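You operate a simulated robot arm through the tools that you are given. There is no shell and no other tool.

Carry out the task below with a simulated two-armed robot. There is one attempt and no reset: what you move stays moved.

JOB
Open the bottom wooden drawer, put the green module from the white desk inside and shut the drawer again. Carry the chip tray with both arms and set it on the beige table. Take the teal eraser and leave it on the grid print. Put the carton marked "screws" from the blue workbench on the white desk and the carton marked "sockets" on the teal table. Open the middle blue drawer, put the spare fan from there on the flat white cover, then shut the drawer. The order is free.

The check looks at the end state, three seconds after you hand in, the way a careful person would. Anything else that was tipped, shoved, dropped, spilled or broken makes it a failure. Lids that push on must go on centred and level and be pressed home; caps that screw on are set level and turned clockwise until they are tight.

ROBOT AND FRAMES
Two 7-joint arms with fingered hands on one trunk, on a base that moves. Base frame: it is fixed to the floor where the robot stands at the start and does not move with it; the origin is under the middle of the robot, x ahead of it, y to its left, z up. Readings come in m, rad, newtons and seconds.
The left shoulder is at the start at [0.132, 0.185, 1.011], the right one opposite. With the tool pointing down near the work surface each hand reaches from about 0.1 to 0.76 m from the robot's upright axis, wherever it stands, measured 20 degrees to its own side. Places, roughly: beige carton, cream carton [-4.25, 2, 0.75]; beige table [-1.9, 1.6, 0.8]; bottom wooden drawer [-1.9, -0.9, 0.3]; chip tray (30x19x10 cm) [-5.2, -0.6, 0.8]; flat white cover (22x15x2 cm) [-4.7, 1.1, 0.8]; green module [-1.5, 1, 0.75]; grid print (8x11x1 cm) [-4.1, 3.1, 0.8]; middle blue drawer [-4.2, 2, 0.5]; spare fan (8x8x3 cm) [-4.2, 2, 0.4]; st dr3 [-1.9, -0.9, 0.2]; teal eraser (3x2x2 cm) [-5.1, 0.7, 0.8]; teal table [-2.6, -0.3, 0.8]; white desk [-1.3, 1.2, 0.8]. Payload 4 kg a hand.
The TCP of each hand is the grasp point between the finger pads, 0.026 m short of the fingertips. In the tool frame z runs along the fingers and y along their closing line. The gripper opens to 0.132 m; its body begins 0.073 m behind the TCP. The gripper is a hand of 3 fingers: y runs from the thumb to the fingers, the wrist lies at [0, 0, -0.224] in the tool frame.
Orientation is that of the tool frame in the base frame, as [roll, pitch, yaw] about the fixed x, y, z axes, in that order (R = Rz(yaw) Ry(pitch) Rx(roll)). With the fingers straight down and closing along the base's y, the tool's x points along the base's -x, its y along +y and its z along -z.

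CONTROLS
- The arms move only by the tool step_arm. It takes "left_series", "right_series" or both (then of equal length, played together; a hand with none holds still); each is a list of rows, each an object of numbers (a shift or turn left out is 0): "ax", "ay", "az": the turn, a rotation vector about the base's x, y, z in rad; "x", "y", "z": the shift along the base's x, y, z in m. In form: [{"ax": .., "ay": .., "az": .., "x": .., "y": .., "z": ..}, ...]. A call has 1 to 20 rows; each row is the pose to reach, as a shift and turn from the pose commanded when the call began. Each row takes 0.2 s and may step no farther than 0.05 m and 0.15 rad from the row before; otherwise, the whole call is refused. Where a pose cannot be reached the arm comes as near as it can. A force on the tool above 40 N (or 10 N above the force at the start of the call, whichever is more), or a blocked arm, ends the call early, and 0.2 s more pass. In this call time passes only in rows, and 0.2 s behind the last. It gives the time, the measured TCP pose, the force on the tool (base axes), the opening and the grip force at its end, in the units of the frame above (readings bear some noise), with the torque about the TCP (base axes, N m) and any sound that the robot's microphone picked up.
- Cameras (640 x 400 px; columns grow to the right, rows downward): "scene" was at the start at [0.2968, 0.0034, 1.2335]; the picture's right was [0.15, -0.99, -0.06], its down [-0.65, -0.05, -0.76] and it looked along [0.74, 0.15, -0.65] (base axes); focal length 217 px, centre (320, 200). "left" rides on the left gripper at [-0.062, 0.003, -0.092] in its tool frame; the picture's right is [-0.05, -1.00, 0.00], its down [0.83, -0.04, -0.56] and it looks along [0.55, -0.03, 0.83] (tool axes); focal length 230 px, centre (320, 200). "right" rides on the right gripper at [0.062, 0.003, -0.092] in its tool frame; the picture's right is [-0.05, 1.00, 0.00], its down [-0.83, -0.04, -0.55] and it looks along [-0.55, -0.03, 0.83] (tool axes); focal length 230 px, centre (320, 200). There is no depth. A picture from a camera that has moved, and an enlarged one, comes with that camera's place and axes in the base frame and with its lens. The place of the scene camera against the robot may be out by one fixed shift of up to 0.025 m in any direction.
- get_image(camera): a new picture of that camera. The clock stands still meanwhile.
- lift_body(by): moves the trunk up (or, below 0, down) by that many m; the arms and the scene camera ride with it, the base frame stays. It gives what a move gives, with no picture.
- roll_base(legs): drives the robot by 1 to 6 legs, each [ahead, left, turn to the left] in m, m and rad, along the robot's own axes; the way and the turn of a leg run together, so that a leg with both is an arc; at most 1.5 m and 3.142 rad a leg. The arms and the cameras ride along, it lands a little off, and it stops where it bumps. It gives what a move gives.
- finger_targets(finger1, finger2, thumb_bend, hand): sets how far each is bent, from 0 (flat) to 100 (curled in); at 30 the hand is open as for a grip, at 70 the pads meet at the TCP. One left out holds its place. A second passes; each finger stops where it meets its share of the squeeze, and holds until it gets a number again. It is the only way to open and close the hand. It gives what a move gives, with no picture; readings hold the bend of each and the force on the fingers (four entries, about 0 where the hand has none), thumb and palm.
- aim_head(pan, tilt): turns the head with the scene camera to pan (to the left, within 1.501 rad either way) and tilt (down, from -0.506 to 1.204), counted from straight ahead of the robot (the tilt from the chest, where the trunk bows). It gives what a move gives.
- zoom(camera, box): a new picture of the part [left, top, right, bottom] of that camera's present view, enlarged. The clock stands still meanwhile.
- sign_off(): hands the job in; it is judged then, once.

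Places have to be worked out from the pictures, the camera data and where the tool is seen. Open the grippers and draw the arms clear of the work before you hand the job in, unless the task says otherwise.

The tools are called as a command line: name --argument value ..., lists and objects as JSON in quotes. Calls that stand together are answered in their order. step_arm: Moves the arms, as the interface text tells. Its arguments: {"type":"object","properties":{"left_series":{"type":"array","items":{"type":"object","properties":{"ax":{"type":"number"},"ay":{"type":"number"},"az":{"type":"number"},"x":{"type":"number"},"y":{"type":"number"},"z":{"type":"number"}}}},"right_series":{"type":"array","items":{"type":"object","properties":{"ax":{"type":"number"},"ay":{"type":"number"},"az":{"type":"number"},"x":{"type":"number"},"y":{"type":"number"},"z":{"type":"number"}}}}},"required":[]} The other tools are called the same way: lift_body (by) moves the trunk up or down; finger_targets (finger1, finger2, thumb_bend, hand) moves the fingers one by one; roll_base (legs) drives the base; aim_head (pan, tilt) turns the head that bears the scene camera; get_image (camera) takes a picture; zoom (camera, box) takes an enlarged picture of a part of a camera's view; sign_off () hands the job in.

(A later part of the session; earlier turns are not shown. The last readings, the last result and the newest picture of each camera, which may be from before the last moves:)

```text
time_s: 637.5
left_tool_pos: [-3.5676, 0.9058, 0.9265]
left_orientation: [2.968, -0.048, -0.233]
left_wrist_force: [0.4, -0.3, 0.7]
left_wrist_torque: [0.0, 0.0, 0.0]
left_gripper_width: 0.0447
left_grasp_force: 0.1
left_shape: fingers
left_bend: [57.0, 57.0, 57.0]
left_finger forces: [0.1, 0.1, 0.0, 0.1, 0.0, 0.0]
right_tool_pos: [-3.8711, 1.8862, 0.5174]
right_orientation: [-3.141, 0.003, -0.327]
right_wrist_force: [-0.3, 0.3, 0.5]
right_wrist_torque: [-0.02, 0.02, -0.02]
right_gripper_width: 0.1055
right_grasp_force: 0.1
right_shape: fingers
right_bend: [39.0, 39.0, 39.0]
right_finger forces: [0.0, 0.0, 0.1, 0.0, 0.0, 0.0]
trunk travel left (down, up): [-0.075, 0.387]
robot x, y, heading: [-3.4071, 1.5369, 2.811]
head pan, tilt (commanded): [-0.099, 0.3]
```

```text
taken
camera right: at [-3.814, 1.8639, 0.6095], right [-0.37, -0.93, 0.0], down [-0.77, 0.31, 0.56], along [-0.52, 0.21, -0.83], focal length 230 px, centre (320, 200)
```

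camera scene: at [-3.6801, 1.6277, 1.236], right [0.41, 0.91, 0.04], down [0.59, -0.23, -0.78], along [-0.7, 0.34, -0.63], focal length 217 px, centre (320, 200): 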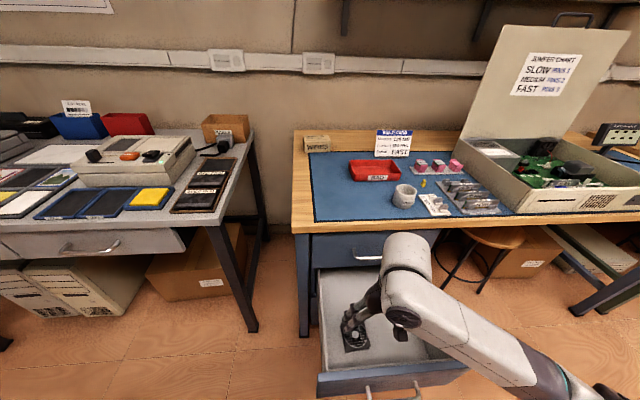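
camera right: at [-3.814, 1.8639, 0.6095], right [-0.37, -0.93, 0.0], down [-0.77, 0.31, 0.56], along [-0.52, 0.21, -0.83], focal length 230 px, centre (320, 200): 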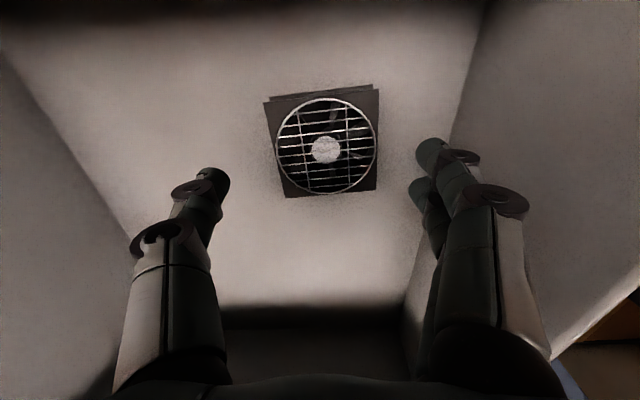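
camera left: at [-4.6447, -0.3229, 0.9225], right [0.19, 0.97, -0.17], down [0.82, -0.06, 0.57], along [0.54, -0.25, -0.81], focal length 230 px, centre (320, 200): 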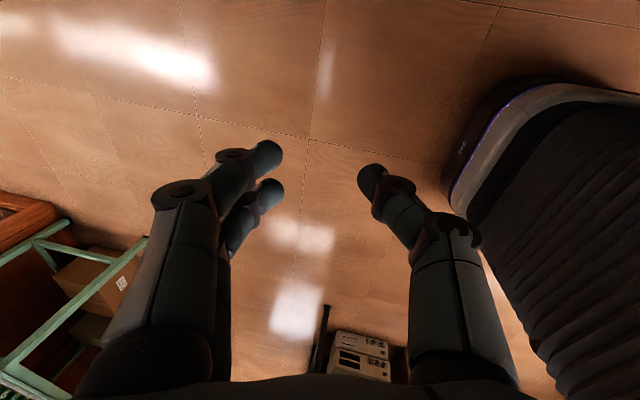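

The fan is centred between the digits with room to the drawer wall. I descend to z 0.458 and close on it.

step_arm --right_series '[{"x": -0.001, "y": -0.001, "z": -0.03}, {"x": -0.001, "y": -0.001, "z": -0.06}]'

finger_targets --hand "right" --finger1 62 --finger2 62 --thumb_bend 62

get_image --camera "right"

```text
time_s: 638.1
left_tool_pos: [-3.5678, 0.9042, 0.9259]
left_orientation: [2.97, -0.049, -0.234]
left_wrist_force: [0.0, 0.0, 0.2]
left_wrist_torque: [0.01, -0.01, -0.03]
left_gripper_width: 0.0446
left_grasp_force: 0.1
left_shape: fingers
left_bend: [57.0, 57.0, 57.0]
left_finger forces: [0.1, 0.0, 0.0, 0.1, 0.1, 0.0]
right_tool_pos: [-3.8727, 1.8845, 0.4574]
right_orientation: [-3.14, 0.001, -0.327]
right_wrist_force: [-0.1, -0.1, -0.5]
right_wrist_torque: [0.02, 0.01, 0.01]
right_gripper_width: 0.1056
right_grasp_force: 0.1
right_shape: fingers
right_bend: [39.0, 39.0, 39.0]
right_finger forces: [0.0, 0.0, 0.0, 0.0, 0.0, 0.1]
trunk travel left (down, up): [-0.075, 0.387]
robot x, y, heading: [-3.4011, 1.5328, 2.813]
head pan, tilt (commanded): [-0.099, 0.3]
```

```text
time_s: 639.1
left_tool_pos: [-3.5681, 0.9047, 0.9264]
left_orientation: [2.968, -0.049, -0.231]
left_wrist_force: [-0.3, 1.0, 0.7]
left_wrist_torque: [0.02, -0.05, -0.01]
left_gripper_width: 0.0446
left_grasp_force: 0.0
left_shape: fingers
left_bend: [57.0, 57.0, 57.0]
left_finger forces: [0.0, 0.0, 0.0, 0.1, 0.0, 0.1]
right_tool_pos: [-3.8731, 1.8841, 0.4574]
right_orientation: [-3.142, 0.003, -0.327]
right_wrist_force: [0.4, -0.6, 0.2]
right_wrist_torque: [0.04, 0.02, 0.0]
right_gripper_width: 0.0765
right_grasp_force: 19.1
right_shape: fingers
right_bend: [49.0, 48.0, 52.0]
right_finger forces: [9.5, 10.0, 0.0, 0.0, 19.2, 0.0]
trunk travel left (down, up): [-0.075, 0.387]
robot x, y, heading: [-3.4089, 1.5356, 2.821]
head pan, tilt (commanded): [-0.099, 0.3]
```

```text
taken
camera right: at [-3.8162, 1.8619, 0.55], right [-0.37, -0.93, 0.0], down [-0.77, 0.31, 0.56], along [-0.52, 0.21, -0.83], focal length 230 px, centre (320, 200)
```

right: 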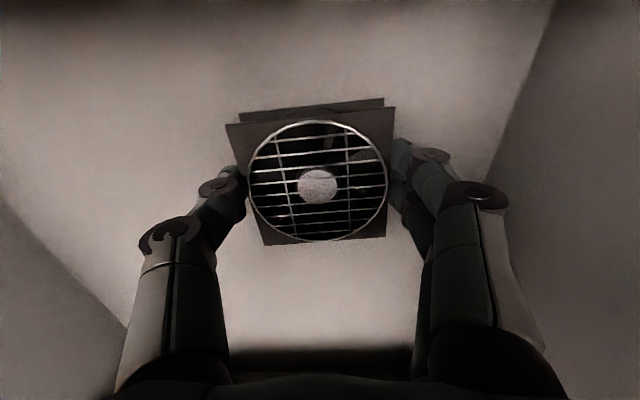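

A solid, balanced grip (19 N) on the fan. I lift it out of the drawer.

step_arm --right_series '[{"z": 0.03}, {"z": 0.07}, {"z": 0.11}, {"z": 0.15}, {"z": 0.19}, {"z": 0.23}]'

get_image --camera "right"

get_image --camera "scene"

```text
time_s: 640.5
left_tool_pos: [-3.5671, 0.9035, 0.9264]
left_orientation: [2.969, -0.05, -0.231]
left_wrist_force: [-1.0, 0.8, 0.4]
left_wrist_torque: [0.02, -0.02, 0.0]
left_gripper_width: 0.0445
left_grasp_force: 0.1
left_shape: fingers
left_bend: [57.0, 57.0, 57.0]
left_finger forces: [0.0, 0.0, 0.0, 0.0, 0.0, 0.0]
right_tool_pos: [-3.8706, 1.8802, 0.6899]
right_orientation: [3.142, 0.002, -0.325]
right_wrist_force: [-1.5, 0.0, -0.7]
right_wrist_torque: [0.02, 0.0, -0.02]
right_gripper_width: 0.0768
right_grasp_force: 19.3
right_shape: fingers
right_bend: [49.0, 49.0, 52.0]
right_finger forces: [9.4, 9.8, 0.0, 0.0, 19.2, 0.1]
trunk travel left (down, up): [-0.075, 0.387]
robot x, y, heading: [-3.4039, 1.5354, 2.817]
head pan, tilt (commanded): [-0.099, 0.3]
```

```text
taken
camera right: at [-3.8135, 1.8592, 0.7813], right [-0.37, -0.93, 0.0], down [-0.77, 0.31, 0.56], along [-0.52, 0.21, -0.83], focal length 230 px, centre (320, 200)
```

right: 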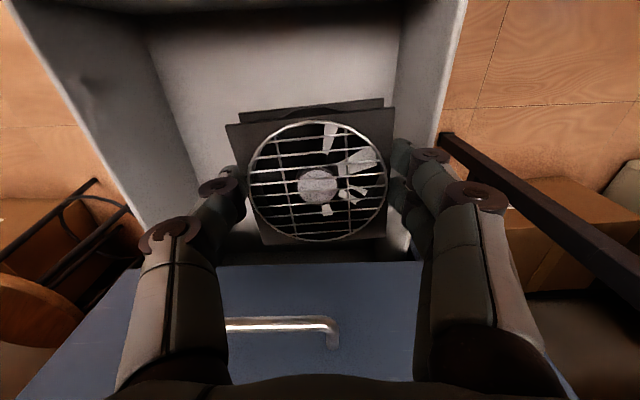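

```text
taken
camera scene: at [-3.679, 1.6271, 1.2363], right [0.41, 0.91, 0.04], down [0.58, -0.23, -0.78], along [-0.7, 0.34, -0.63], focal length 217 px, centre (320, 200)
```

scene: 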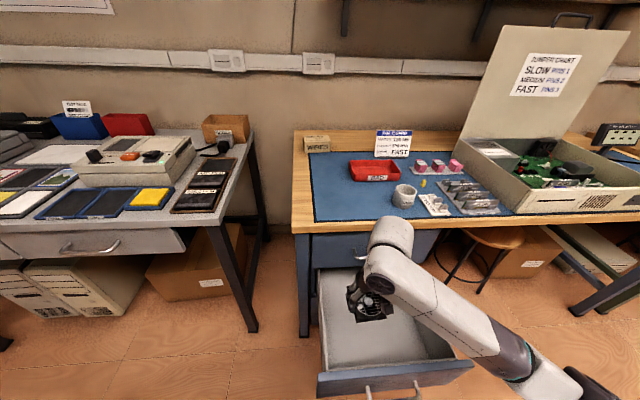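

The fan is out. I back away from the open drawer, raise the trunk and go over to the grey table with the white cover.

roll_base --legs '[[-0.4, 0, 0]]'

lift_body --by 0.3

roll_base --legs '[[0, 1.05, 0], [0.15, 0, 0]]'

aim_head --pan -0.2 --tilt 0.5

get_image --camera "scene"

zoom --camera "scene" --box '[220, 180, 420, 305]'

```text
time_s: 642.9
left_tool_pos: [-3.1929, 0.7778, 0.9266]
left_orientation: [2.97, -0.05, -0.231]
left_wrist_force: [0.9, -0.2, 0.5]
left_wrist_torque: [-0.01, 0.02, 0.0]
left_gripper_width: 0.0446
left_grasp_force: 0.0
left_shape: fingers
left_bend: [57.0, 57.0, 57.0]
left_finger forces: [0.0, 0.1, 0.0, 0.0, 0.0, 0.0]
right_tool_pos: [-3.4975, 1.7535, 0.6893]
right_orientation: [3.14, 0.002, -0.325]
right_wrist_force: [-0.1, -0.1, -1.3]
right_wrist_torque: [0.0, -0.01, -0.01]
right_gripper_width: 0.0766
right_grasp_force: 19.1
right_shape: fingers
right_bend: [49.0, 49.0, 52.0]
right_finger forces: [9.4, 9.8, 0.0, 0.0, 19.2, 0.1]
trunk travel left (down, up): [-0.075, 0.387]
robot x, y, heading: [-3.0326, 1.4078, 2.816]
head pan, tilt (commanded): [-0.099, 0.3]
```

```text
time_s: 645.9
left_tool_pos: [-3.1919, 0.7781, 1.2264]
left_orientation: [2.968, -0.047, -0.229]
left_wrist_force: [0.3, 0.0, -0.9]
left_wrist_torque: [-0.01, 0.01, -0.01]
left_gripper_width: 0.0443
left_grasp_force: 0.1
left_shape: fingers
left_bend: [57.0, 57.0, 57.0]
left_finger forces: [0.1, 0.1, 0.0, 0.0, 0.1, 0.0]
right_tool_pos: [-3.4987, 1.7543, 0.9894]
right_orientation: [3.141, 0.0, -0.325]
right_wrist_force: [0.5, 0.6, -1.8]
right_wrist_torque: [0.0, -0.01, -0.01]
right_gripper_width: 0.0765
right_grasp_force: 18.7
right_shape: fingers
right_bend: [49.0, 49.0, 52.0]
right_finger forces: [9.4, 9.8, 0.0, 0.0, 19.1, 0.1]
trunk travel left (down, up): [-0.375, 0.087]
robot x, y, heading: [-3.0316, 1.4099, 2.815]
head pan, tilt (commanded): [-0.099, 0.3]
```

```text
time_s: 652.3
left_tool_pos: [-3.6846, -0.1533, 1.2267]
left_orientation: [2.97, -0.048, -0.247]
left_wrist_force: [0.7, 0.8, -0.9]
left_wrist_torque: [0.02, -0.02, -0.02]
left_gripper_width: 0.0446
left_grasp_force: 0.1
left_shape: fingers
left_bend: [57.0, 57.0, 57.0]
left_finger forces: [0.0, 0.0, 0.1, 0.0, 0.0, 0.1]
right_tool_pos: [-3.9721, 0.8292, 0.9897]
right_orientation: [-3.141, 0.004, -0.343]
right_wrist_force: [-1.1, 0.3, -0.6]
right_wrist_torque: [0.02, 0.03, 0.0]
right_gripper_width: 0.0764
right_grasp_force: 19.6
right_shape: fingers
right_bend: [49.0, 49.0, 52.0]
right_finger forces: [9.4, 9.8, 0.1, 0.1, 19.2, 0.0]
trunk travel left (down, up): [-0.375, 0.087]
robot x, y, heading: [-3.5133, 0.4735, 2.8]
head pan, tilt (commanded): [-0.099, 0.3]
```

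```text
time_s: 653.0
left_tool_pos: [-3.6872, -0.1515, 1.2266]
left_orientation: [2.969, -0.051, -0.248]
left_wrist_force: [-0.9, 1.1, 0.1]
left_wrist_torque: [-0.03, -0.01, -0.02]
left_gripper_width: 0.0445
left_grasp_force: 0.2
left_shape: fingers
left_bend: [57.0, 57.0, 57.0]
left_finger forces: [0.0, 0.0, 0.1, 0.0, 0.0, 0.0]
right_tool_pos: [-3.9732, 0.8297, 0.9888]
right_orientation: [3.141, 0.001, -0.343]
right_wrist_force: [-0.5, -0.8, -1.5]
right_wrist_torque: [-0.05, 0.02, 0.0]
right_gripper_width: 0.0767
right_grasp_force: 19.2
right_shape: fingers
right_bend: [49.0, 49.0, 52.0]
right_finger forces: [9.3, 9.7, 0.1, 0.0, 19.1, 0.0]
trunk travel left (down, up): [-0.375, 0.087]
robot x, y, heading: [-3.5141, 0.4734, 2.795]
head pan, tilt (commanded): [-0.201, 0.499]
```

```text
taken
camera scene: at [-3.5922, 0.5121, 1.6], right [0.52, 0.86, 0.0], down [0.43, -0.25, -0.87], along [-0.74, 0.45, -0.5], focal length 217 px, centre (320, 200)
```

scene: 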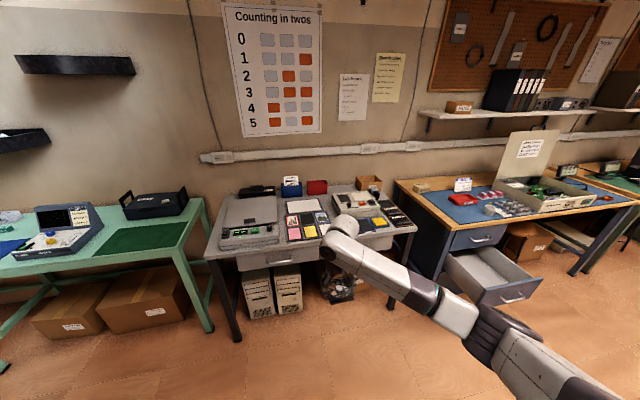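

```text
3.20 times, centred on (320, 242) of scene
camera zoom: at [-3.5922, 0.5121, 1.6], right [0.52, 0.86, 0.0], down [0.43, -0.25, -0.87], along [-0.74, 0.45, -0.5], focal length 696 px, centre (320, 64)
```

zoom: 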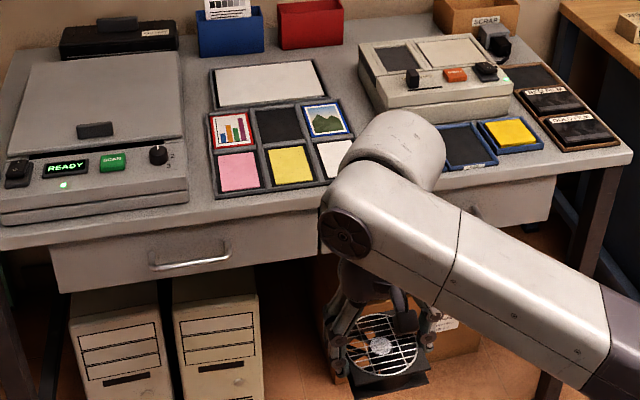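

The white cover is at about F 4.84, l 0.48, between scanner and the other device. I set the trunk 10 cm lower for reach and extend the hand forward at carrying height.

lift_body --by -0.1

step_arm --right_series '[{"x": -0.026, "y": 0.009, "z": 0.02}, {"x": -0.052, "y": 0.019, "z": 0.04}, {"x": -0.078, "y": 0.028, "z": 0.06}, {"x": -0.104, "y": 0.038, "z": 0.08}, {"x": -0.13, "y": 0.047, "z": 0.1}]'

roll_base --legs '[[0, 0, 0.02], [0.45, 0, 0]]'

get_image --camera "scene"

get_image --camera "right"

```text
time_s: 654.4
left_tool_pos: [-3.685, -0.1534, 1.1264]
left_orientation: [2.969, -0.048, -0.249]
left_wrist_force: [-0.6, -0.5, -0.1]
left_wrist_torque: [-0.03, -0.01, 0.02]
left_gripper_width: 0.0447
left_grasp_force: 0.0
left_shape: fingers
left_bend: [57.0, 57.0, 57.0]
left_finger forces: [0.0, 0.0, 0.0, 0.1, 0.0, 0.0]
right_tool_pos: [-3.9727, 0.829, 0.8893]
right_orientation: [-3.141, 0.003, -0.344]
right_wrist_force: [0.6, 0.0, -0.9]
right_wrist_torque: [-0.03, 0.02, 0.03]
right_gripper_width: 0.0764
right_grasp_force: 19.7
right_shape: fingers
right_bend: [49.0, 49.0, 52.0]
right_finger forces: [9.5, 9.8, 0.0, 0.0, 19.2, 0.1]
trunk travel left (down, up): [-0.275, 0.187]
robot x, y, heading: [-3.5161, 0.4749, 2.794]
head pan, tilt (commanded): [-0.201, 0.499]
```

```text
time_s: 655.5
left_tool_pos: [-3.686, -0.1531, 1.1254]
left_orientation: [2.971, -0.048, -0.247]
left_wrist_force: [0.4, 0.5, -0.7]
left_wrist_torque: [-0.01, -0.01, 0.0]
left_gripper_width: 0.0445
left_grasp_force: 0.1
left_shape: fingers
left_bend: [57.0, 57.0, 57.0]
left_finger forces: [0.1, 0.0, 0.1, 0.0, 0.0, 0.1]
right_tool_pos: [-4.1031, 0.8778, 0.9891]
right_orientation: [-3.137, 0.003, -0.344]
right_wrist_force: [0.2, -0.3, -0.9]
right_wrist_torque: [0.0, 0.01, 0.01]
right_gripper_width: 0.0765
right_grasp_force: 19.5
right_shape: fingers
right_bend: [49.0, 49.0, 52.0]
right_finger forces: [9.4, 9.8, 0.0, 0.0, 19.2, 0.0]
trunk travel left (down, up): [-0.275, 0.187]
robot x, y, heading: [-3.5144, 0.4742, 2.796]
head pan, tilt (commanded): [-0.201, 0.499]
```

```text
time_s: 658.6
left_tool_pos: [-4.0909, -0.0148, 1.1276]
left_orientation: [2.969, -0.047, -0.228]
left_wrist_force: [0.3, -0.4, 0.4]
left_wrist_torque: [-0.01, 0.02, 0.0]
left_gripper_width: 0.0446
left_grasp_force: 0.0
left_shape: fingers
left_bend: [57.0, 57.0, 57.0]
left_finger forces: [0.0, 0.0, 0.1, 0.0, 0.0, 0.1]
right_tool_pos: [-4.5267, 1.0056, 0.9885]
right_orientation: [-3.141, 0.001, -0.325]
right_wrist_force: [-0.6, -1.0, -0.4]
right_wrist_torque: [-0.01, -0.02, 0.01]
right_gripper_width: 0.0766
right_grasp_force: 19.7
right_shape: fingers
right_bend: [49.0, 49.0, 52.0]
right_finger forces: [9.5, 9.9, 0.0, 0.0, 19.1, 0.0]
trunk travel left (down, up): [-0.275, 0.187]
robot x, y, heading: [-3.9312, 0.6159, 2.815]
head pan, tilt (commanded): [-0.201, 0.499]
```

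```text
taken
camera scene: at [-4.0464, 0.6627, 1.4901], right [0.5, 0.87, 0.02], down [0.49, -0.26, -0.83], along [-0.72, 0.43, -0.55], focal length 217 px, centre (320, 200)
```

scene: 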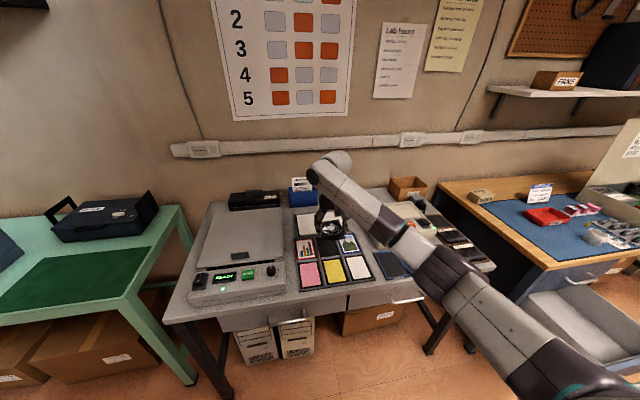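

```text
taken
camera right: at [-4.4692, 0.9841, 1.0817], right [-0.37, -0.93, 0.0], down [-0.77, 0.3, 0.56], along [-0.52, 0.2, -0.83], focal length 230 px, centre (320, 200)
```

right: 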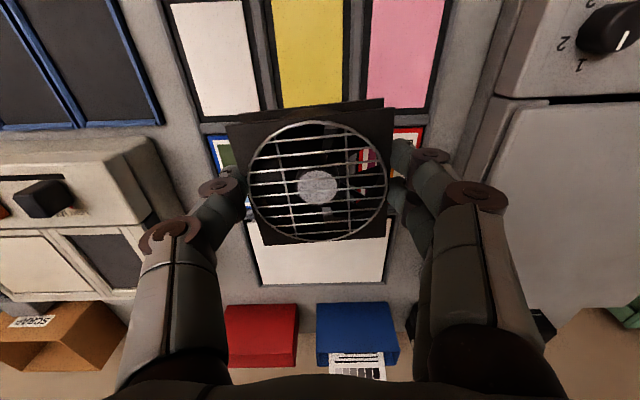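

The cover is seen right beyond the fan, centre about F 4.85, l 0.487; the elbow is high at z 1.16. I drive 19 cm closer.

roll_base --legs '[[0.18, 0, 0]]'

get_image --camera "right"

get_image --camera "scene"

```text
time_s: 660.1
left_tool_pos: [-4.2629, 0.0406, 1.1275]
left_orientation: [2.971, -0.048, -0.225]
left_wrist_force: [0.2, 0.4, 0.2]
left_wrist_torque: [0.01, -0.04, -0.01]
left_gripper_width: 0.0448
left_grasp_force: 0.0
left_shape: fingers
left_bend: [57.0, 57.0, 57.0]
left_finger forces: [0.0, 0.0, 0.0, 0.0, 0.0, 0.0]
right_tool_pos: [-4.7007, 1.0627, 0.9906]
right_orientation: [3.141, 0.003, -0.322]
right_wrist_force: [-0.1, -0.7, -0.6]
right_wrist_torque: [-0.06, 0.02, 0.01]
right_gripper_width: 0.0766
right_grasp_force: 19.3
right_shape: fingers
right_bend: [49.0, 49.0, 52.0]
right_finger forces: [9.4, 9.7, 0.0, 0.1, 19.3, 0.0]
trunk travel left (down, up): [-0.275, 0.187]
robot x, y, heading: [-4.1059, 0.6743, 2.821]
head pan, tilt (commanded): [-0.201, 0.499]
```

```text
taken
camera right: at [-4.6432, 1.0407, 1.0822], right [-0.36, -0.93, 0.0], down [-0.77, 0.3, 0.56], along [-0.52, 0.2, -0.83], focal length 230 px, centre (320, 200)
```

right: 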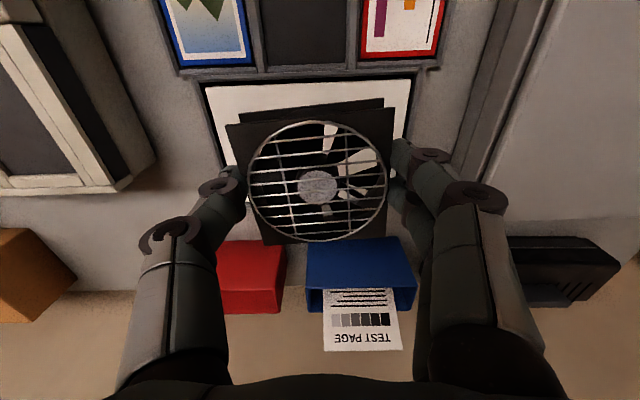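

```text
taken
camera scene: at [-4.2194, 0.7202, 1.4902], right [0.5, 0.87, 0.02], down [0.49, -0.26, -0.83], along [-0.72, 0.42, -0.55], focal length 217 px, centre (320, 200)
```

scene: 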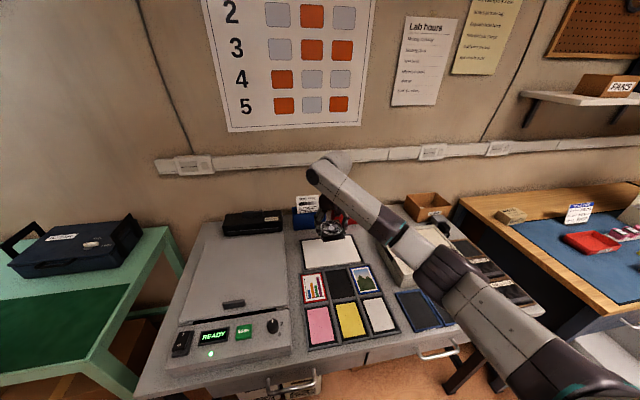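

The near edge is at F 4.764 and the far one at 4.926, so the centre is F 4.845, l 0.487. I lower the trunk 6 cm for reach, then move the fan 5 cm forward over the centre and check.

lift_body --by -0.06

step_arm --right_series '[{"x": -0.022, "y": 0.013}, {"x": -0.045, "y": 0.026}]'

get_image --camera "right"

zoom --camera "scene" --box '[240, 180, 440, 305]'

```text
time_s: 661.1
left_tool_pos: [-4.2602, 0.0414, 1.0657]
left_orientation: [2.968, -0.047, -0.224]
left_wrist_force: [0.3, 0.9, -0.3]
left_wrist_torque: [-0.01, 0.04, -0.04]
left_gripper_width: 0.0444
left_grasp_force: 0.0
left_shape: fingers
left_bend: [57.0, 57.0, 57.0]
left_finger forces: [0.1, 0.1, 0.0, 0.0, 0.0, 0.0]
right_tool_pos: [-4.7004, 1.0642, 0.9306]
right_orientation: [-3.141, 0.005, -0.322]
right_wrist_force: [0.8, 0.3, -0.9]
right_wrist_torque: [0.02, 0.05, 0.03]
right_gripper_width: 0.0763
right_grasp_force: 19.6
right_shape: fingers
right_bend: [49.0, 49.0, 52.0]
right_finger forces: [9.5, 9.9, 0.1, 0.0, 19.1, 0.1]
trunk travel left (down, up): [-0.215, 0.247]
robot x, y, heading: [-4.1032, 0.6704, 2.82]
head pan, tilt (commanded): [-0.201, 0.499]
```

```text
time_s: 661.7
left_tool_pos: [-4.2637, 0.0409, 1.0666]
left_orientation: [2.971, -0.048, -0.225]
left_wrist_force: [-0.3, -0.3, -0.7]
left_wrist_torque: [0.0, 0.0, 0.01]
left_gripper_width: 0.0445
left_grasp_force: 0.0
left_shape: fingers
left_bend: [57.0, 57.0, 57.0]
left_finger forces: [0.0, 0.0, 0.1, 0.0, 0.0, 0.1]
right_tool_pos: [-4.7471, 1.0888, 0.9284]
right_orientation: [-3.141, 0.0, -0.321]
right_wrist_force: [0.2, -0.7, -1.1]
right_wrist_torque: [-0.04, 0.0, 0.03]
right_gripper_width: 0.0766
right_grasp_force: 19.2
right_shape: fingers
right_bend: [49.0, 49.0, 52.0]
right_finger forces: [9.4, 9.8, 0.0, 0.0, 19.2, 0.0]
trunk travel left (down, up): [-0.215, 0.247]
robot x, y, heading: [-4.1084, 0.6763, 2.822]
head pan, tilt (commanded): [-0.201, 0.499]
```

```text
taken
camera right: at [-4.6896, 1.0672, 1.0211], right [-0.36, -0.93, 0.0], down [-0.77, 0.3, 0.56], along [-0.52, 0.2, -0.83], focal length 230 px, centre (320, 200)
```

right: 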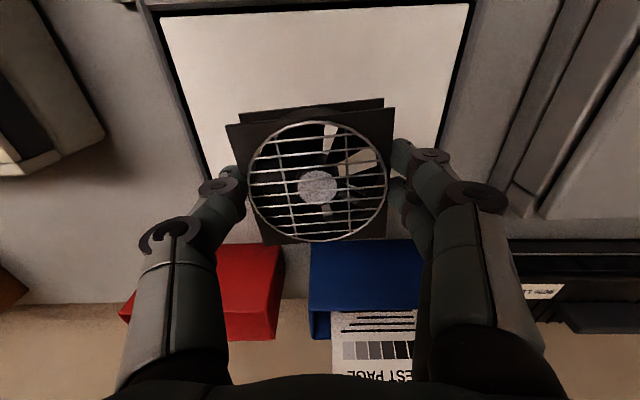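

```text
3.20 times, centred on (340, 242) of scene
camera zoom: at [-4.2552, 0.7316, 1.419], right [0.5, 0.87, 0.03], down [0.54, -0.28, -0.79], along [-0.68, 0.41, -0.61], focal length 696 px, centre (256, 64)
```

zoom: 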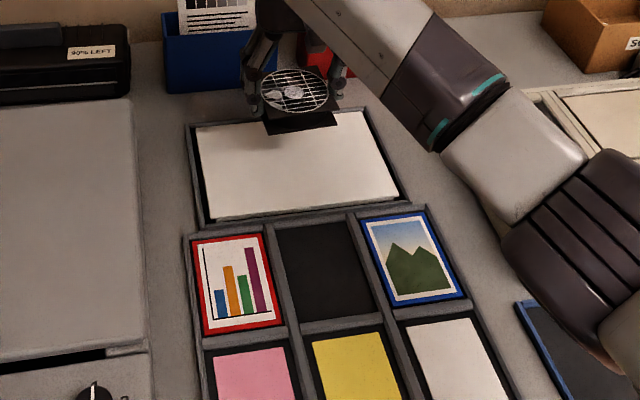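

The fan is exactly over the cover's centre (F 4.846, l 0.488). I lower it most of the way and then slowly to contact.

step_arm --right_series '[{"z": -0.02}, {"z": -0.04}, {"z": -0.055}]'

step_arm --right_series '[{"z": -0.004}, {"z": -0.008}]'

step_arm --right_series '[{"z": -0.004}]'

```text
time_s: 662.5
left_tool_pos: [-4.2616, 0.0415, 1.0662]
left_orientation: [2.97, -0.05, -0.225]
left_wrist_force: [0.7, 0.0, -0.2]
left_wrist_torque: [-0.01, 0.03, 0.02]
left_gripper_width: 0.0445
left_grasp_force: 0.0
left_shape: fingers
left_bend: [57.0, 57.0, 57.0]
left_finger forces: [0.0, 0.1, 0.0, 0.0, 0.0, 0.0]
right_tool_pos: [-4.7464, 1.088, 0.8738]
right_orientation: [3.141, 0.002, -0.321]
right_wrist_force: [0.6, 0.0, -0.7]
right_wrist_torque: [-0.01, -0.02, 0.01]
right_gripper_width: 0.0763
right_grasp_force: 19.0
right_shape: fingers
right_bend: [49.0, 49.0, 52.0]
right_finger forces: [9.4, 9.9, 0.1, 0.0, 19.2, 0.1]
trunk travel left (down, up): [-0.215, 0.247]
robot x, y, heading: [-4.1052, 0.6726, 2.823]
head pan, tilt (commanded): [-0.201, 0.499]
```

```text
time_s: 663.1
left_tool_pos: [-4.2637, 0.0405, 1.0665]
left_orientation: [2.97, -0.049, -0.226]
left_wrist_force: [-0.4, 0.2, -0.1]
left_wrist_torque: [-0.01, -0.03, 0.01]
left_gripper_width: 0.0444
left_grasp_force: 0.2
left_shape: fingers
left_bend: [57.0, 57.0, 57.0]
left_finger forces: [0.1, 0.0, 0.1, 0.1, 0.0, 0.0]
right_tool_pos: [-4.7461, 1.0884, 0.8656]
right_orientation: [-3.141, 0.001, -0.323]
right_wrist_force: [0.2, -0.2, 0.0]
right_wrist_torque: [-0.02, -0.03, 0.05]
right_gripper_width: 0.0766
right_grasp_force: 19.0
right_shape: fingers
right_bend: [49.0, 49.0, 52.0]
right_finger forces: [9.4, 9.8, 0.0, 0.0, 19.2, 0.0]
trunk travel left (down, up): [-0.215, 0.247]
robot x, y, heading: [-4.103, 0.6721, 2.818]
head pan, tilt (commanded): [-0.201, 0.499]
```

```text
time_s: 663.5
left_tool_pos: [-4.2631, 0.0413, 1.0665]
left_orientation: [2.969, -0.048, -0.225]
left_wrist_force: [-0.5, 0.2, 0.2]
left_wrist_torque: [-0.01, 0.01, 0.01]
left_gripper_width: 0.0448
left_grasp_force: 0.0
left_shape: fingers
left_bend: [57.0, 57.0, 57.0]
left_finger forces: [0.0, 0.1, 0.0, 0.1, 0.0, 0.0]
right_tool_pos: [-4.7469, 1.0884, 0.8636]
right_orientation: [-3.14, 0.004, -0.323]
right_wrist_force: [0.6, -0.2, -1.1]
right_wrist_torque: [0.01, 0.0, -0.03]
right_gripper_width: 0.0766
right_grasp_force: 19.4
right_shape: fingers
right_bend: [49.0, 49.0, 52.0]
right_finger forces: [9.4, 9.8, 0.0, 0.0, 19.2, 0.1]
trunk travel left (down, up): [-0.215, 0.247]
robot x, y, heading: [-4.1058, 0.6759, 2.818]
head pan, tilt (commanded): [-0.201, 0.499]
```

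step_arm --right_series '[{"z": -0.004}]'

step_arm --right_series '[{"z": -0.004}]'

get_image --camera "right"

```text
time_s: 663.9
left_tool_pos: [-4.2622, 0.0412, 1.0663]
left_orientation: [2.97, -0.049, -0.224]
left_wrist_force: [0.6, -0.5, -0.2]
left_wrist_torque: [-0.01, 0.0, 0.01]
left_gripper_width: 0.0444
left_grasp_force: 0.0
left_shape: fingers
left_bend: [57.0, 57.0, 57.0]
left_finger forces: [0.0, 0.0, 0.0, 0.0, 0.0, 0.1]
right_tool_pos: [-4.7459, 1.0878, 0.8588]
right_orientation: [3.14, 0.003, -0.321]
right_wrist_force: [0.3, 0.2, 2.9]
right_wrist_torque: [0.05, -0.04, 0.01]
right_gripper_width: 0.0763
right_grasp_force: 19.0
right_shape: fingers
right_bend: [50.0, 49.0, 52.0]
right_finger forces: [9.3, 9.8, 0.1, 0.0, 19.3, 0.0]
trunk travel left (down, up): [-0.215, 0.247]
robot x, y, heading: [-4.1021, 0.6738, 2.822]
head pan, tilt (commanded): [-0.201, 0.499]
```

```text
time_s: 664.3
left_tool_pos: [-4.2607, 0.0399, 1.0663]
left_orientation: [2.973, -0.047, -0.227]
left_wrist_force: [0.4, -0.2, 0.6]
left_wrist_torque: [-0.01, -0.04, 0.0]
left_gripper_width: 0.0449
left_grasp_force: 0.2
left_shape: fingers
left_bend: [57.0, 57.0, 57.0]
left_finger forces: [0.0, 0.0, 0.0, 0.0, 0.0, 0.0]
right_tool_pos: [-4.7459, 1.0875, 0.8594]
right_orientation: [-3.141, 0.007, -0.322]
right_wrist_force: [-0.1, 1.0, 16.3]
right_wrist_torque: [0.06, 0.02, -0.03]
right_gripper_width: 0.0765
right_grasp_force: 19.0
right_shape: fingers
right_bend: [51.0, 50.0, 53.0]
right_finger forces: [9.6, 10.1, 0.0, 0.0, 19.8, 0.0]
trunk travel left (down, up): [-0.215, 0.247]
robot x, y, heading: [-4.1028, 0.6723, 2.822]
head pan, tilt (commanded): [-0.201, 0.499]
```

```text
taken
camera right: at [-4.6884, 1.0657, 0.9504], right [-0.36, -0.93, 0.0], down [-0.77, 0.3, 0.56], along [-0.52, 0.2, -0.83], focal length 230 px, centre (320, 200)
```

right: 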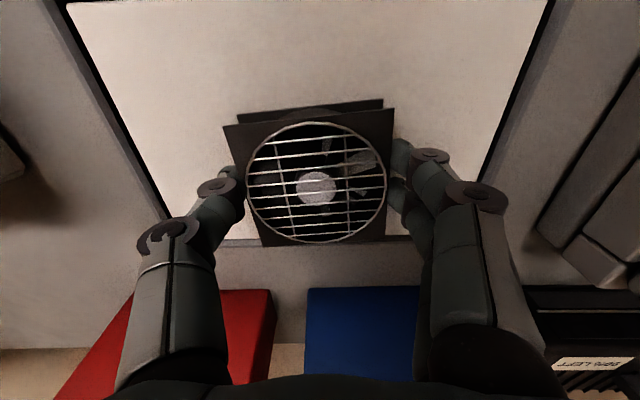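

The fan rests on the cover (16 N at contact), fully inside its edges. I ease up 2 mm, open the hand and rise.

step_arm --right_series '[{"z": 0.003}]'

finger_targets --hand "right" --finger1 38 --finger2 38 --thumb_bend 40

step_arm --right_series '[{"z": 0.02}, {"z": 0.05}, {"z": 0.09}, {"z": 0.13}]'

get_image --camera "right"

zoom --camera "scene" --box '[240, 180, 440, 305]'

```text
time_s: 664.7
left_tool_pos: [-4.2615, 0.0402, 1.0657]
left_orientation: [2.97, -0.05, -0.225]
left_wrist_force: [-0.6, -0.7, -0.3]
left_wrist_torque: [0.0, 0.01, 0.02]
left_gripper_width: 0.0445
left_grasp_force: 0.2
left_shape: fingers
left_bend: [57.0, 57.0, 57.0]
left_finger forces: [0.1, 0.0, 0.0, 0.1, 0.0, 0.0]
right_tool_pos: [-4.7466, 1.0882, 0.8589]
right_orientation: [3.141, 0.003, -0.321]
right_wrist_force: [-3.8, -0.3, 14.1]
right_wrist_torque: [0.12, 0.03, 0.01]
right_gripper_width: 0.0764
right_grasp_force: 19.9
right_shape: fingers
right_bend: [51.0, 50.0, 53.0]
right_finger forces: [9.9, 10.1, 0.1, 0.0, 19.7, 0.1]
trunk travel left (down, up): [-0.215, 0.247]
robot x, y, heading: [-4.1085, 0.6745, 2.818]
head pan, tilt (commanded): [-0.201, 0.499]
```

```text
time_s: 665.7
left_tool_pos: [-4.2629, 0.041, 1.0669]
left_orientation: [2.969, -0.047, -0.226]
left_wrist_force: [-0.7, 1.0, 0.0]
left_wrist_torque: [-0.02, 0.01, -0.03]
left_gripper_width: 0.0446
left_grasp_force: 0.1
left_shape: fingers
left_bend: [57.0, 57.0, 57.0]
left_finger forces: [0.0, 0.1, 0.1, 0.0, 0.0, 0.0]
right_tool_pos: [-4.7458, 1.0885, 0.8572]
right_orientation: [3.14, 0.001, -0.323]
right_wrist_force: [-0.9, -0.2, 0.7]
right_wrist_torque: [0.0, -0.01, -0.04]
right_gripper_width: 0.104
right_grasp_force: 0.0
right_shape: fingers
right_bend: [38.0, 38.0, 40.0]
right_finger forces: [0.1, 0.0, 0.0, 0.1, 0.0, 0.1]
trunk travel left (down, up): [-0.215, 0.247]
robot x, y, heading: [-4.1074, 0.6713, 2.818]
head pan, tilt (commanded): [-0.201, 0.499]
```

```text
time_s: 666.7
left_tool_pos: [-4.263, 0.0416, 1.065]
left_orientation: [2.969, -0.049, -0.226]
left_wrist_force: [0.3, 0.6, 0.0]
left_wrist_torque: [-0.02, 0.02, 0.01]
left_gripper_width: 0.0445
left_grasp_force: 0.0
left_shape: fingers
left_bend: [57.0, 57.0, 57.0]
left_finger forces: [0.1, 0.0, 0.0, 0.1, 0.0, 0.1]
right_tool_pos: [-4.7431, 1.09, 0.9884]
right_orientation: [-3.141, 0.002, -0.32]
right_wrist_force: [0.0, -0.3, -0.1]
right_wrist_torque: [0.0, 0.02, 0.04]
right_gripper_width: 0.1042
right_grasp_force: 0.2
right_shape: fingers
right_bend: [38.0, 38.0, 40.0]
right_finger forces: [0.1, 0.1, 0.0, 0.0, 0.1, 0.1]
trunk travel left (down, up): [-0.215, 0.247]
robot x, y, heading: [-4.1079, 0.6737, 2.821]
head pan, tilt (commanded): [-0.201, 0.499]
```

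```text
taken
camera right: at [-4.6863, 1.0677, 1.0792], right [-0.36, -0.93, 0.0], down [-0.77, 0.3, 0.56], along [-0.52, 0.2, -0.83], focal length 230 px, centre (320, 200)
```

right: 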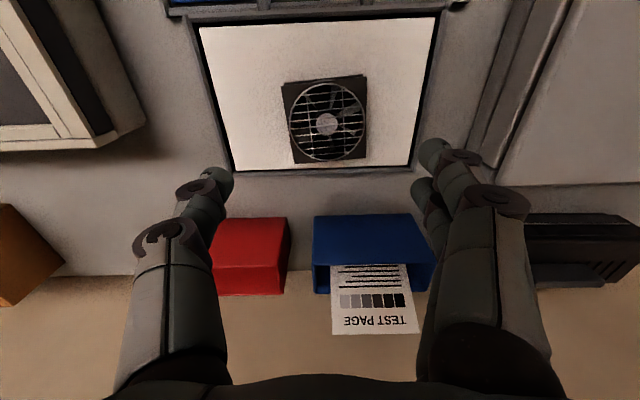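

```text
3.20 times, centred on (340, 242) of scene
camera zoom: at [-4.2544, 0.7317, 1.4191], right [0.5, 0.87, 0.03], down [0.54, -0.28, -0.79], along [-0.68, 0.41, -0.61], focal length 696 px, centre (256, 64)
```

zoom: 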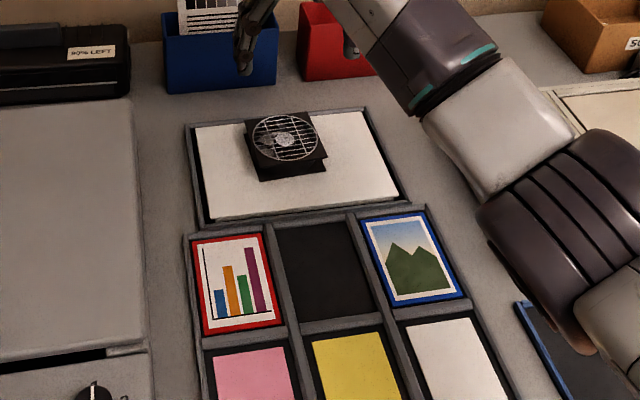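

The fan lies squarely on the white cover. Last: shut the blue drawer. I back off, bring the hand in, make a fist, lower the trunk and go to the drawer.

roll_base --legs '[[-0.6, 0, 0]]'

step_arm --right_series '[{"x": 0.035, "y": -0.012, "z": -0.02}, {"x": 0.07, "y": -0.024, "z": -0.04}, {"x": 0.105, "y": -0.035, "z": -0.06}, {"x": 0.14, "y": -0.047, "z": -0.08}, {"x": 0.16, "y": -0.053, "z": -0.12}, {"x": 0.16, "y": -0.053, "z": -0.16}, {"x": 0.16, "y": -0.053, "z": -0.2}]'

finger_targets --hand "right" --finger1 70 --finger2 70 --thumb_bend 70

lift_body --by -0.14

roll_base --legs '[[0, -1.08, 0]]'

aim_head --pan -0.1 --tilt 0.3

get_image --camera "scene"

```text
time_s: 670.1
left_tool_pos: [-3.6948, -0.1456, 1.0656]
left_orientation: [2.969, -0.05, -0.22]
left_wrist_force: [-0.2, 0.5, 0.1]
left_wrist_torque: [0.03, 0.01, -0.04]
left_gripper_width: 0.0445
left_grasp_force: 0.0
left_shape: fingers
left_bend: [57.0, 57.0, 57.0]
left_finger forces: [0.0, 0.0, 0.0, 0.0, 0.1, 0.0]
right_tool_pos: [-4.1813, 0.9003, 0.9865]
right_orientation: [3.141, 0.002, -0.315]
right_wrist_force: [0.3, 0.2, -0.3]
right_wrist_torque: [0.02, -0.01, -0.03]
right_gripper_width: 0.1041
right_grasp_force: 0.0
right_shape: fingers
right_bend: [38.0, 38.0, 40.0]
right_finger forces: [0.0, 0.0, 0.0, 0.0, 0.1, 0.0]
trunk travel left (down, up): [-0.215, 0.247]
robot x, y, heading: [-3.5368, 0.485, 2.824]
head pan, tilt (commanded): [-0.201, 0.499]
```

```text
time_s: 671.7
left_tool_pos: [-3.6952, -0.1453, 1.0672]
left_orientation: [2.969, -0.049, -0.22]
left_wrist_force: [0.0, 0.4, 1.5]
left_wrist_torque: [0.02, -0.01, 0.01]
left_gripper_width: 0.0446
left_grasp_force: 0.0
left_shape: fingers
left_bend: [57.0, 57.0, 57.0]
left_finger forces: [0.1, 0.0, 0.0, 0.0, 0.0, 0.1]
right_tool_pos: [-4.0189, 0.8457, 0.7866]
right_orientation: [-3.142, 0.002, -0.316]
right_wrist_force: [0.5, -0.5, 0.4]
right_wrist_torque: [-0.01, -0.01, -0.02]
right_gripper_width: 0.1044
right_grasp_force: 0.0
right_shape: fingers
right_bend: [38.0, 38.0, 40.0]
right_finger forces: [0.0, 0.0, 0.0, 0.0, 0.1, 0.1]
trunk travel left (down, up): [-0.215, 0.247]
robot x, y, heading: [-3.5387, 0.4877, 2.818]
head pan, tilt (commanded): [-0.201, 0.499]
```

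```text
time_s: 672.7
left_tool_pos: [-3.6942, -0.1453, 1.0672]
left_orientation: [2.969, -0.048, -0.221]
left_wrist_force: [0.2, 1.0, 0.3]
left_wrist_torque: [0.0, 0.01, 0.03]
left_gripper_width: 0.0445
left_grasp_force: 0.2
left_shape: fingers
left_bend: [57.0, 57.0, 57.0]
left_finger forces: [0.1, 0.0, 0.0, 0.0, 0.0, 0.1]
right_tool_pos: [-4.0203, 0.8461, 0.7864]
right_orientation: [-3.14, 0.003, -0.316]
right_wrist_force: [-0.2, 0.1, 0.2]
right_wrist_torque: [0.04, 0.0, -0.01]
right_gripper_width: 0.0065
right_grasp_force: 0.1
right_shape: fingers
right_bend: [70.0, 70.0, 70.0]
right_finger forces: [0.0, 0.0, 0.0, 0.1, 0.1, 0.1]
trunk travel left (down, up): [-0.215, 0.247]
robot x, y, heading: [-3.5394, 0.4846, 2.824]
head pan, tilt (commanded): [-0.201, 0.499]
```

```text
time_s: 674.3
left_tool_pos: [-3.6943, -0.1463, 0.9252]
left_orientation: [2.968, -0.047, -0.221]
left_wrist_force: [-0.5, -0.3, 0.6]
left_wrist_torque: [-0.01, -0.01, 0.0]
left_gripper_width: 0.0447
left_grasp_force: 0.0
left_shape: fingers
left_bend: [57.0, 57.0, 57.0]
left_finger forces: [0.1, 0.0, 0.0, 0.0, 0.1, 0.0]
right_tool_pos: [-4.0221, 0.846, 0.6475]
right_orientation: [-3.141, 0.005, -0.315]
right_wrist_force: [-0.6, -0.6, 0.2]
right_wrist_torque: [-0.02, 0.01, -0.01]
right_gripper_width: 0.0064
right_grasp_force: 0.1
right_shape: fingers
right_bend: [70.0, 70.0, 70.0]
right_finger forces: [0.1, 0.0, 0.0, 0.0, 0.0, 0.0]
trunk travel left (down, up): [-0.075, 0.387]
robot x, y, heading: [-3.5429, 0.4893, 2.828]
head pan, tilt (commanded): [-0.201, 0.499]
```

```text
time_s: 679.9
left_tool_pos: [-3.3575, 0.8789, 0.9273]
left_orientation: [2.969, -0.05, -0.216]
left_wrist_force: [0.4, -0.3, -0.6]
left_wrist_torque: [0.04, -0.01, 0.02]
left_gripper_width: 0.0449
left_grasp_force: 0.0
left_shape: fingers
left_bend: [57.0, 57.0, 57.0]
left_finger forces: [0.0, 0.0, 0.0, 0.1, 0.0, 0.0]
right_tool_pos: [-3.69, 1.8691, 0.6458]
right_orientation: [-3.142, 0.002, -0.311]
right_wrist_force: [0.2, 0.3, 1.1]
right_wrist_torque: [-0.01, 0.0, -0.05]
right_gripper_width: 0.0062
right_grasp_force: 0.2
right_shape: fingers
right_bend: [70.0, 70.0, 70.0]
right_finger forces: [0.0, 0.1, 0.1, 0.0, 0.0, 0.1]
trunk travel left (down, up): [-0.075, 0.387]
robot x, y, heading: [-3.2084, 1.5123, 2.833]
head pan, tilt (commanded): [-0.201, 0.499]
```

```text
time_s: 680.6
left_tool_pos: [-3.3586, 0.8783, 0.9267]
left_orientation: [2.969, -0.049, -0.212]
left_wrist_force: [0.0, 0.0, -0.6]
left_wrist_torque: [0.0, -0.02, 0.0]
left_gripper_width: 0.0445
left_grasp_force: 0.0
left_shape: fingers
left_bend: [57.0, 57.0, 57.0]
left_finger forces: [0.1, 0.0, 0.1, 0.1, 0.1, 0.0]
right_tool_pos: [-3.6907, 1.8689, 0.6455]
right_orientation: [-3.141, 0.002, -0.311]
right_wrist_force: [-0.6, 0.0, -0.7]
right_wrist_torque: [-0.01, -0.02, -0.02]
right_gripper_width: 0.0063
right_grasp_force: 0.0
right_shape: fingers
right_bend: [70.0, 70.0, 70.0]
right_finger forces: [0.0, 0.0, 0.0, 0.0, 0.1, 0.0]
trunk travel left (down, up): [-0.075, 0.387]
robot x, y, heading: [-3.2102, 1.5111, 2.828]
head pan, tilt (commanded): [-0.099, 0.3]
```

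```text
taken
camera scene: at [-3.4823, 1.5992, 1.2362], right [0.39, 0.92, 0.04], down [0.59, -0.22, -0.78], along [-0.71, 0.33, -0.63], focal length 217 px, centre (320, 200)
```

scene: 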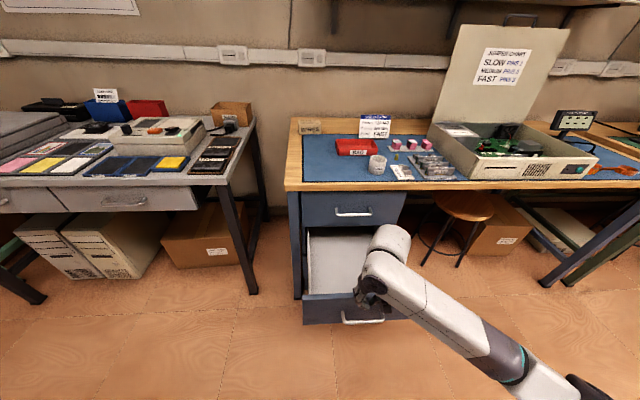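

The hand is above the open drawer's handle, so I back off 14 cm, lower the fist to handle height with a slight forward pitch, and then push.

roll_base --legs '[[-0.14, 0, -0.012]]'

step_arm --right_series '[{"z": -0.04, "ax": 0.04, "ay": 0.119}, {"z": -0.08, "ax": 0.08, "ay": 0.238}, {"z": -0.12, "ax": 0.08, "ay": 0.238}, {"z": -0.148, "ax": 0.08, "ay": 0.238}]'

get_image --camera "right"

get_image --camera "scene"

```text
time_s: 681.9
left_tool_pos: [-3.2304, 0.8351, 0.9253]
left_orientation: [2.97, -0.049, -0.228]
left_wrist_force: [0.0, 0.1, -0.6]
left_wrist_torque: [0.03, 0.03, 0.01]
left_gripper_width: 0.0443
left_grasp_force: 0.1
left_shape: fingers
left_bend: [57.0, 57.0, 57.0]
left_finger forces: [0.0, 0.1, 0.1, 0.0, 0.1, 0.1]
right_tool_pos: [-3.5498, 1.8302, 0.6468]
right_orientation: [-3.141, 0.004, -0.323]
right_wrist_force: [-0.6, 0.1, 0.0]
right_wrist_torque: [-0.01, 0.0, 0.0]
right_gripper_width: 0.0061
right_grasp_force: 0.1
right_shape: fingers
right_bend: [70.0, 70.0, 70.0]
right_finger forces: [0.1, 0.0, 0.0, 0.1, 0.1, 0.0]
trunk travel left (down, up): [-0.075, 0.387]
robot x, y, heading: [-3.0763, 1.4656, 2.811]
head pan, tilt (commanded): [-0.099, 0.3]
```

```text
time_s: 682.9
left_tool_pos: [-3.2314, 0.8364, 0.926]
left_orientation: [2.968, -0.049, -0.228]
left_wrist_force: [0.4, 0.3, -0.3]
left_wrist_torque: [0.02, -0.01, -0.03]
left_gripper_width: 0.0445
left_grasp_force: 0.1
left_shape: fingers
left_bend: [57.0, 57.0, 57.0]
left_finger forces: [0.0, 0.1, 0.1, 0.0, 0.0, 0.0]
right_tool_pos: [-3.5505, 1.8311, 0.4962]
right_orientation: [3.14, 0.253, -0.321]
right_wrist_force: [-0.3, -0.5, 0.0]
right_wrist_torque: [0.04, -0.02, -0.02]
right_gripper_width: 0.0062
right_grasp_force: 0.0
right_shape: fingers
right_bend: [70.0, 70.0, 70.0]
right_finger forces: [0.1, 0.0, 0.1, 0.1, 0.0, 0.1]
trunk travel left (down, up): [-0.075, 0.387]
robot x, y, heading: [-3.071, 1.4664, 2.815]
head pan, tilt (commanded): [-0.099, 0.3]
```

```text
taken
camera right: at [-3.4732, 1.8024, 0.57], right [-0.36, -0.93, 0.01], down [-0.62, 0.25, 0.75], along [-0.7, 0.26, -0.67], focal length 230 px, centre (320, 200)
```

right: 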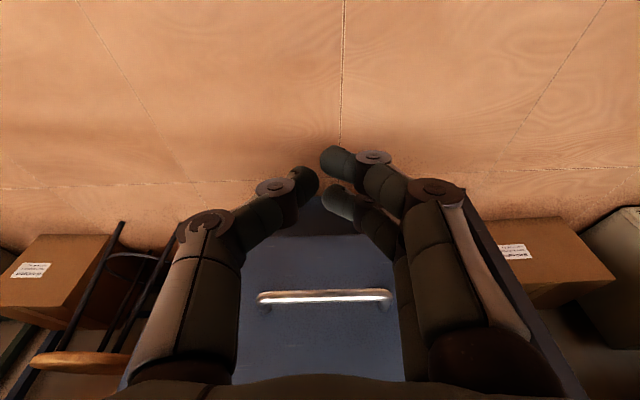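

```text
taken
camera scene: at [-3.3459, 1.5586, 1.2362], right [0.4, 0.91, 0.04], down [0.59, -0.23, -0.78], along [-0.7, 0.34, -0.63], focal length 217 px, centre (320, 200)
```

scene: 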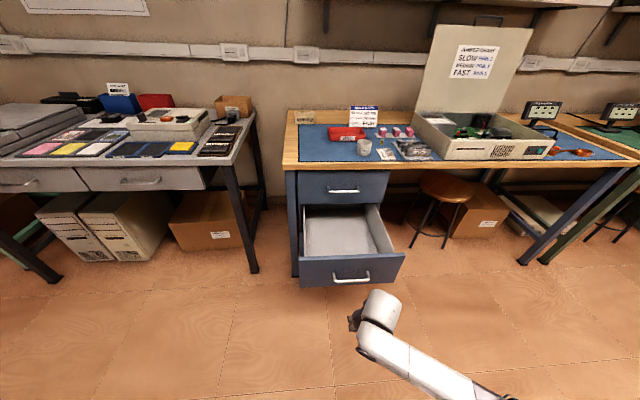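

The fist is level with the drawer's handle and centred on it. I drive ahead to push the drawer in.

roll_base --legs '[[0.3, 0, 0]]'

get_image --camera "scene"

get_image --camera "right"

```text
time_s: 685.0
left_tool_pos: [-3.5138, 0.932, 0.9266]
left_orientation: [2.968, -0.05, -0.233]
left_wrist_force: [-0.7, 0.4, 0.2]
left_wrist_torque: [0.02, 0.02, 0.02]
left_gripper_width: 0.0445
left_grasp_force: 0.1
left_shape: fingers
left_bend: [57.0, 57.0, 57.0]
left_finger forces: [0.1, 0.0, 0.0, 0.0, 0.0, 0.0]
right_tool_pos: [-3.8273, 1.9269, 0.4972]
right_orientation: [-3.141, 0.251, -0.328]
right_wrist_force: [-0.4, -0.7, -0.1]
right_wrist_torque: [0.01, 0.04, -0.02]
right_gripper_width: 0.0059
right_grasp_force: 0.1
right_shape: fingers
right_bend: [70.0, 70.0, 70.0]
right_finger forces: [0.1, 0.0, 0.0, 0.1, 0.0, 0.1]
trunk travel left (down, up): [-0.075, 0.387]
robot x, y, heading: [-3.3472, 1.5613, 2.812]
head pan, tilt (commanded): [-0.099, 0.3]
```

```text
taken
camera scene: at [-3.6249, 1.6543, 1.236], right [0.41, 0.91, 0.04], down [0.58, -0.23, -0.78], along [-0.7, 0.34, -0.63], focal length 217 px, centre (320, 200)
```

scene: 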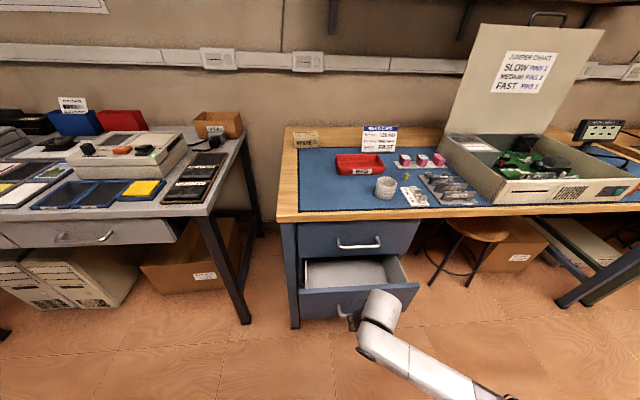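

```text
taken
camera right: at [-3.7505, 1.8984, 0.5699], right [-0.37, -0.93, 0.01], down [-0.62, 0.26, 0.74], along [-0.7, 0.27, -0.67], focal length 230 px, centre (320, 200)
```

right: 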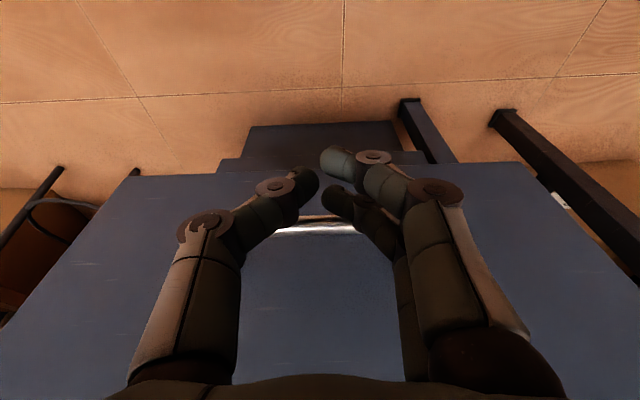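

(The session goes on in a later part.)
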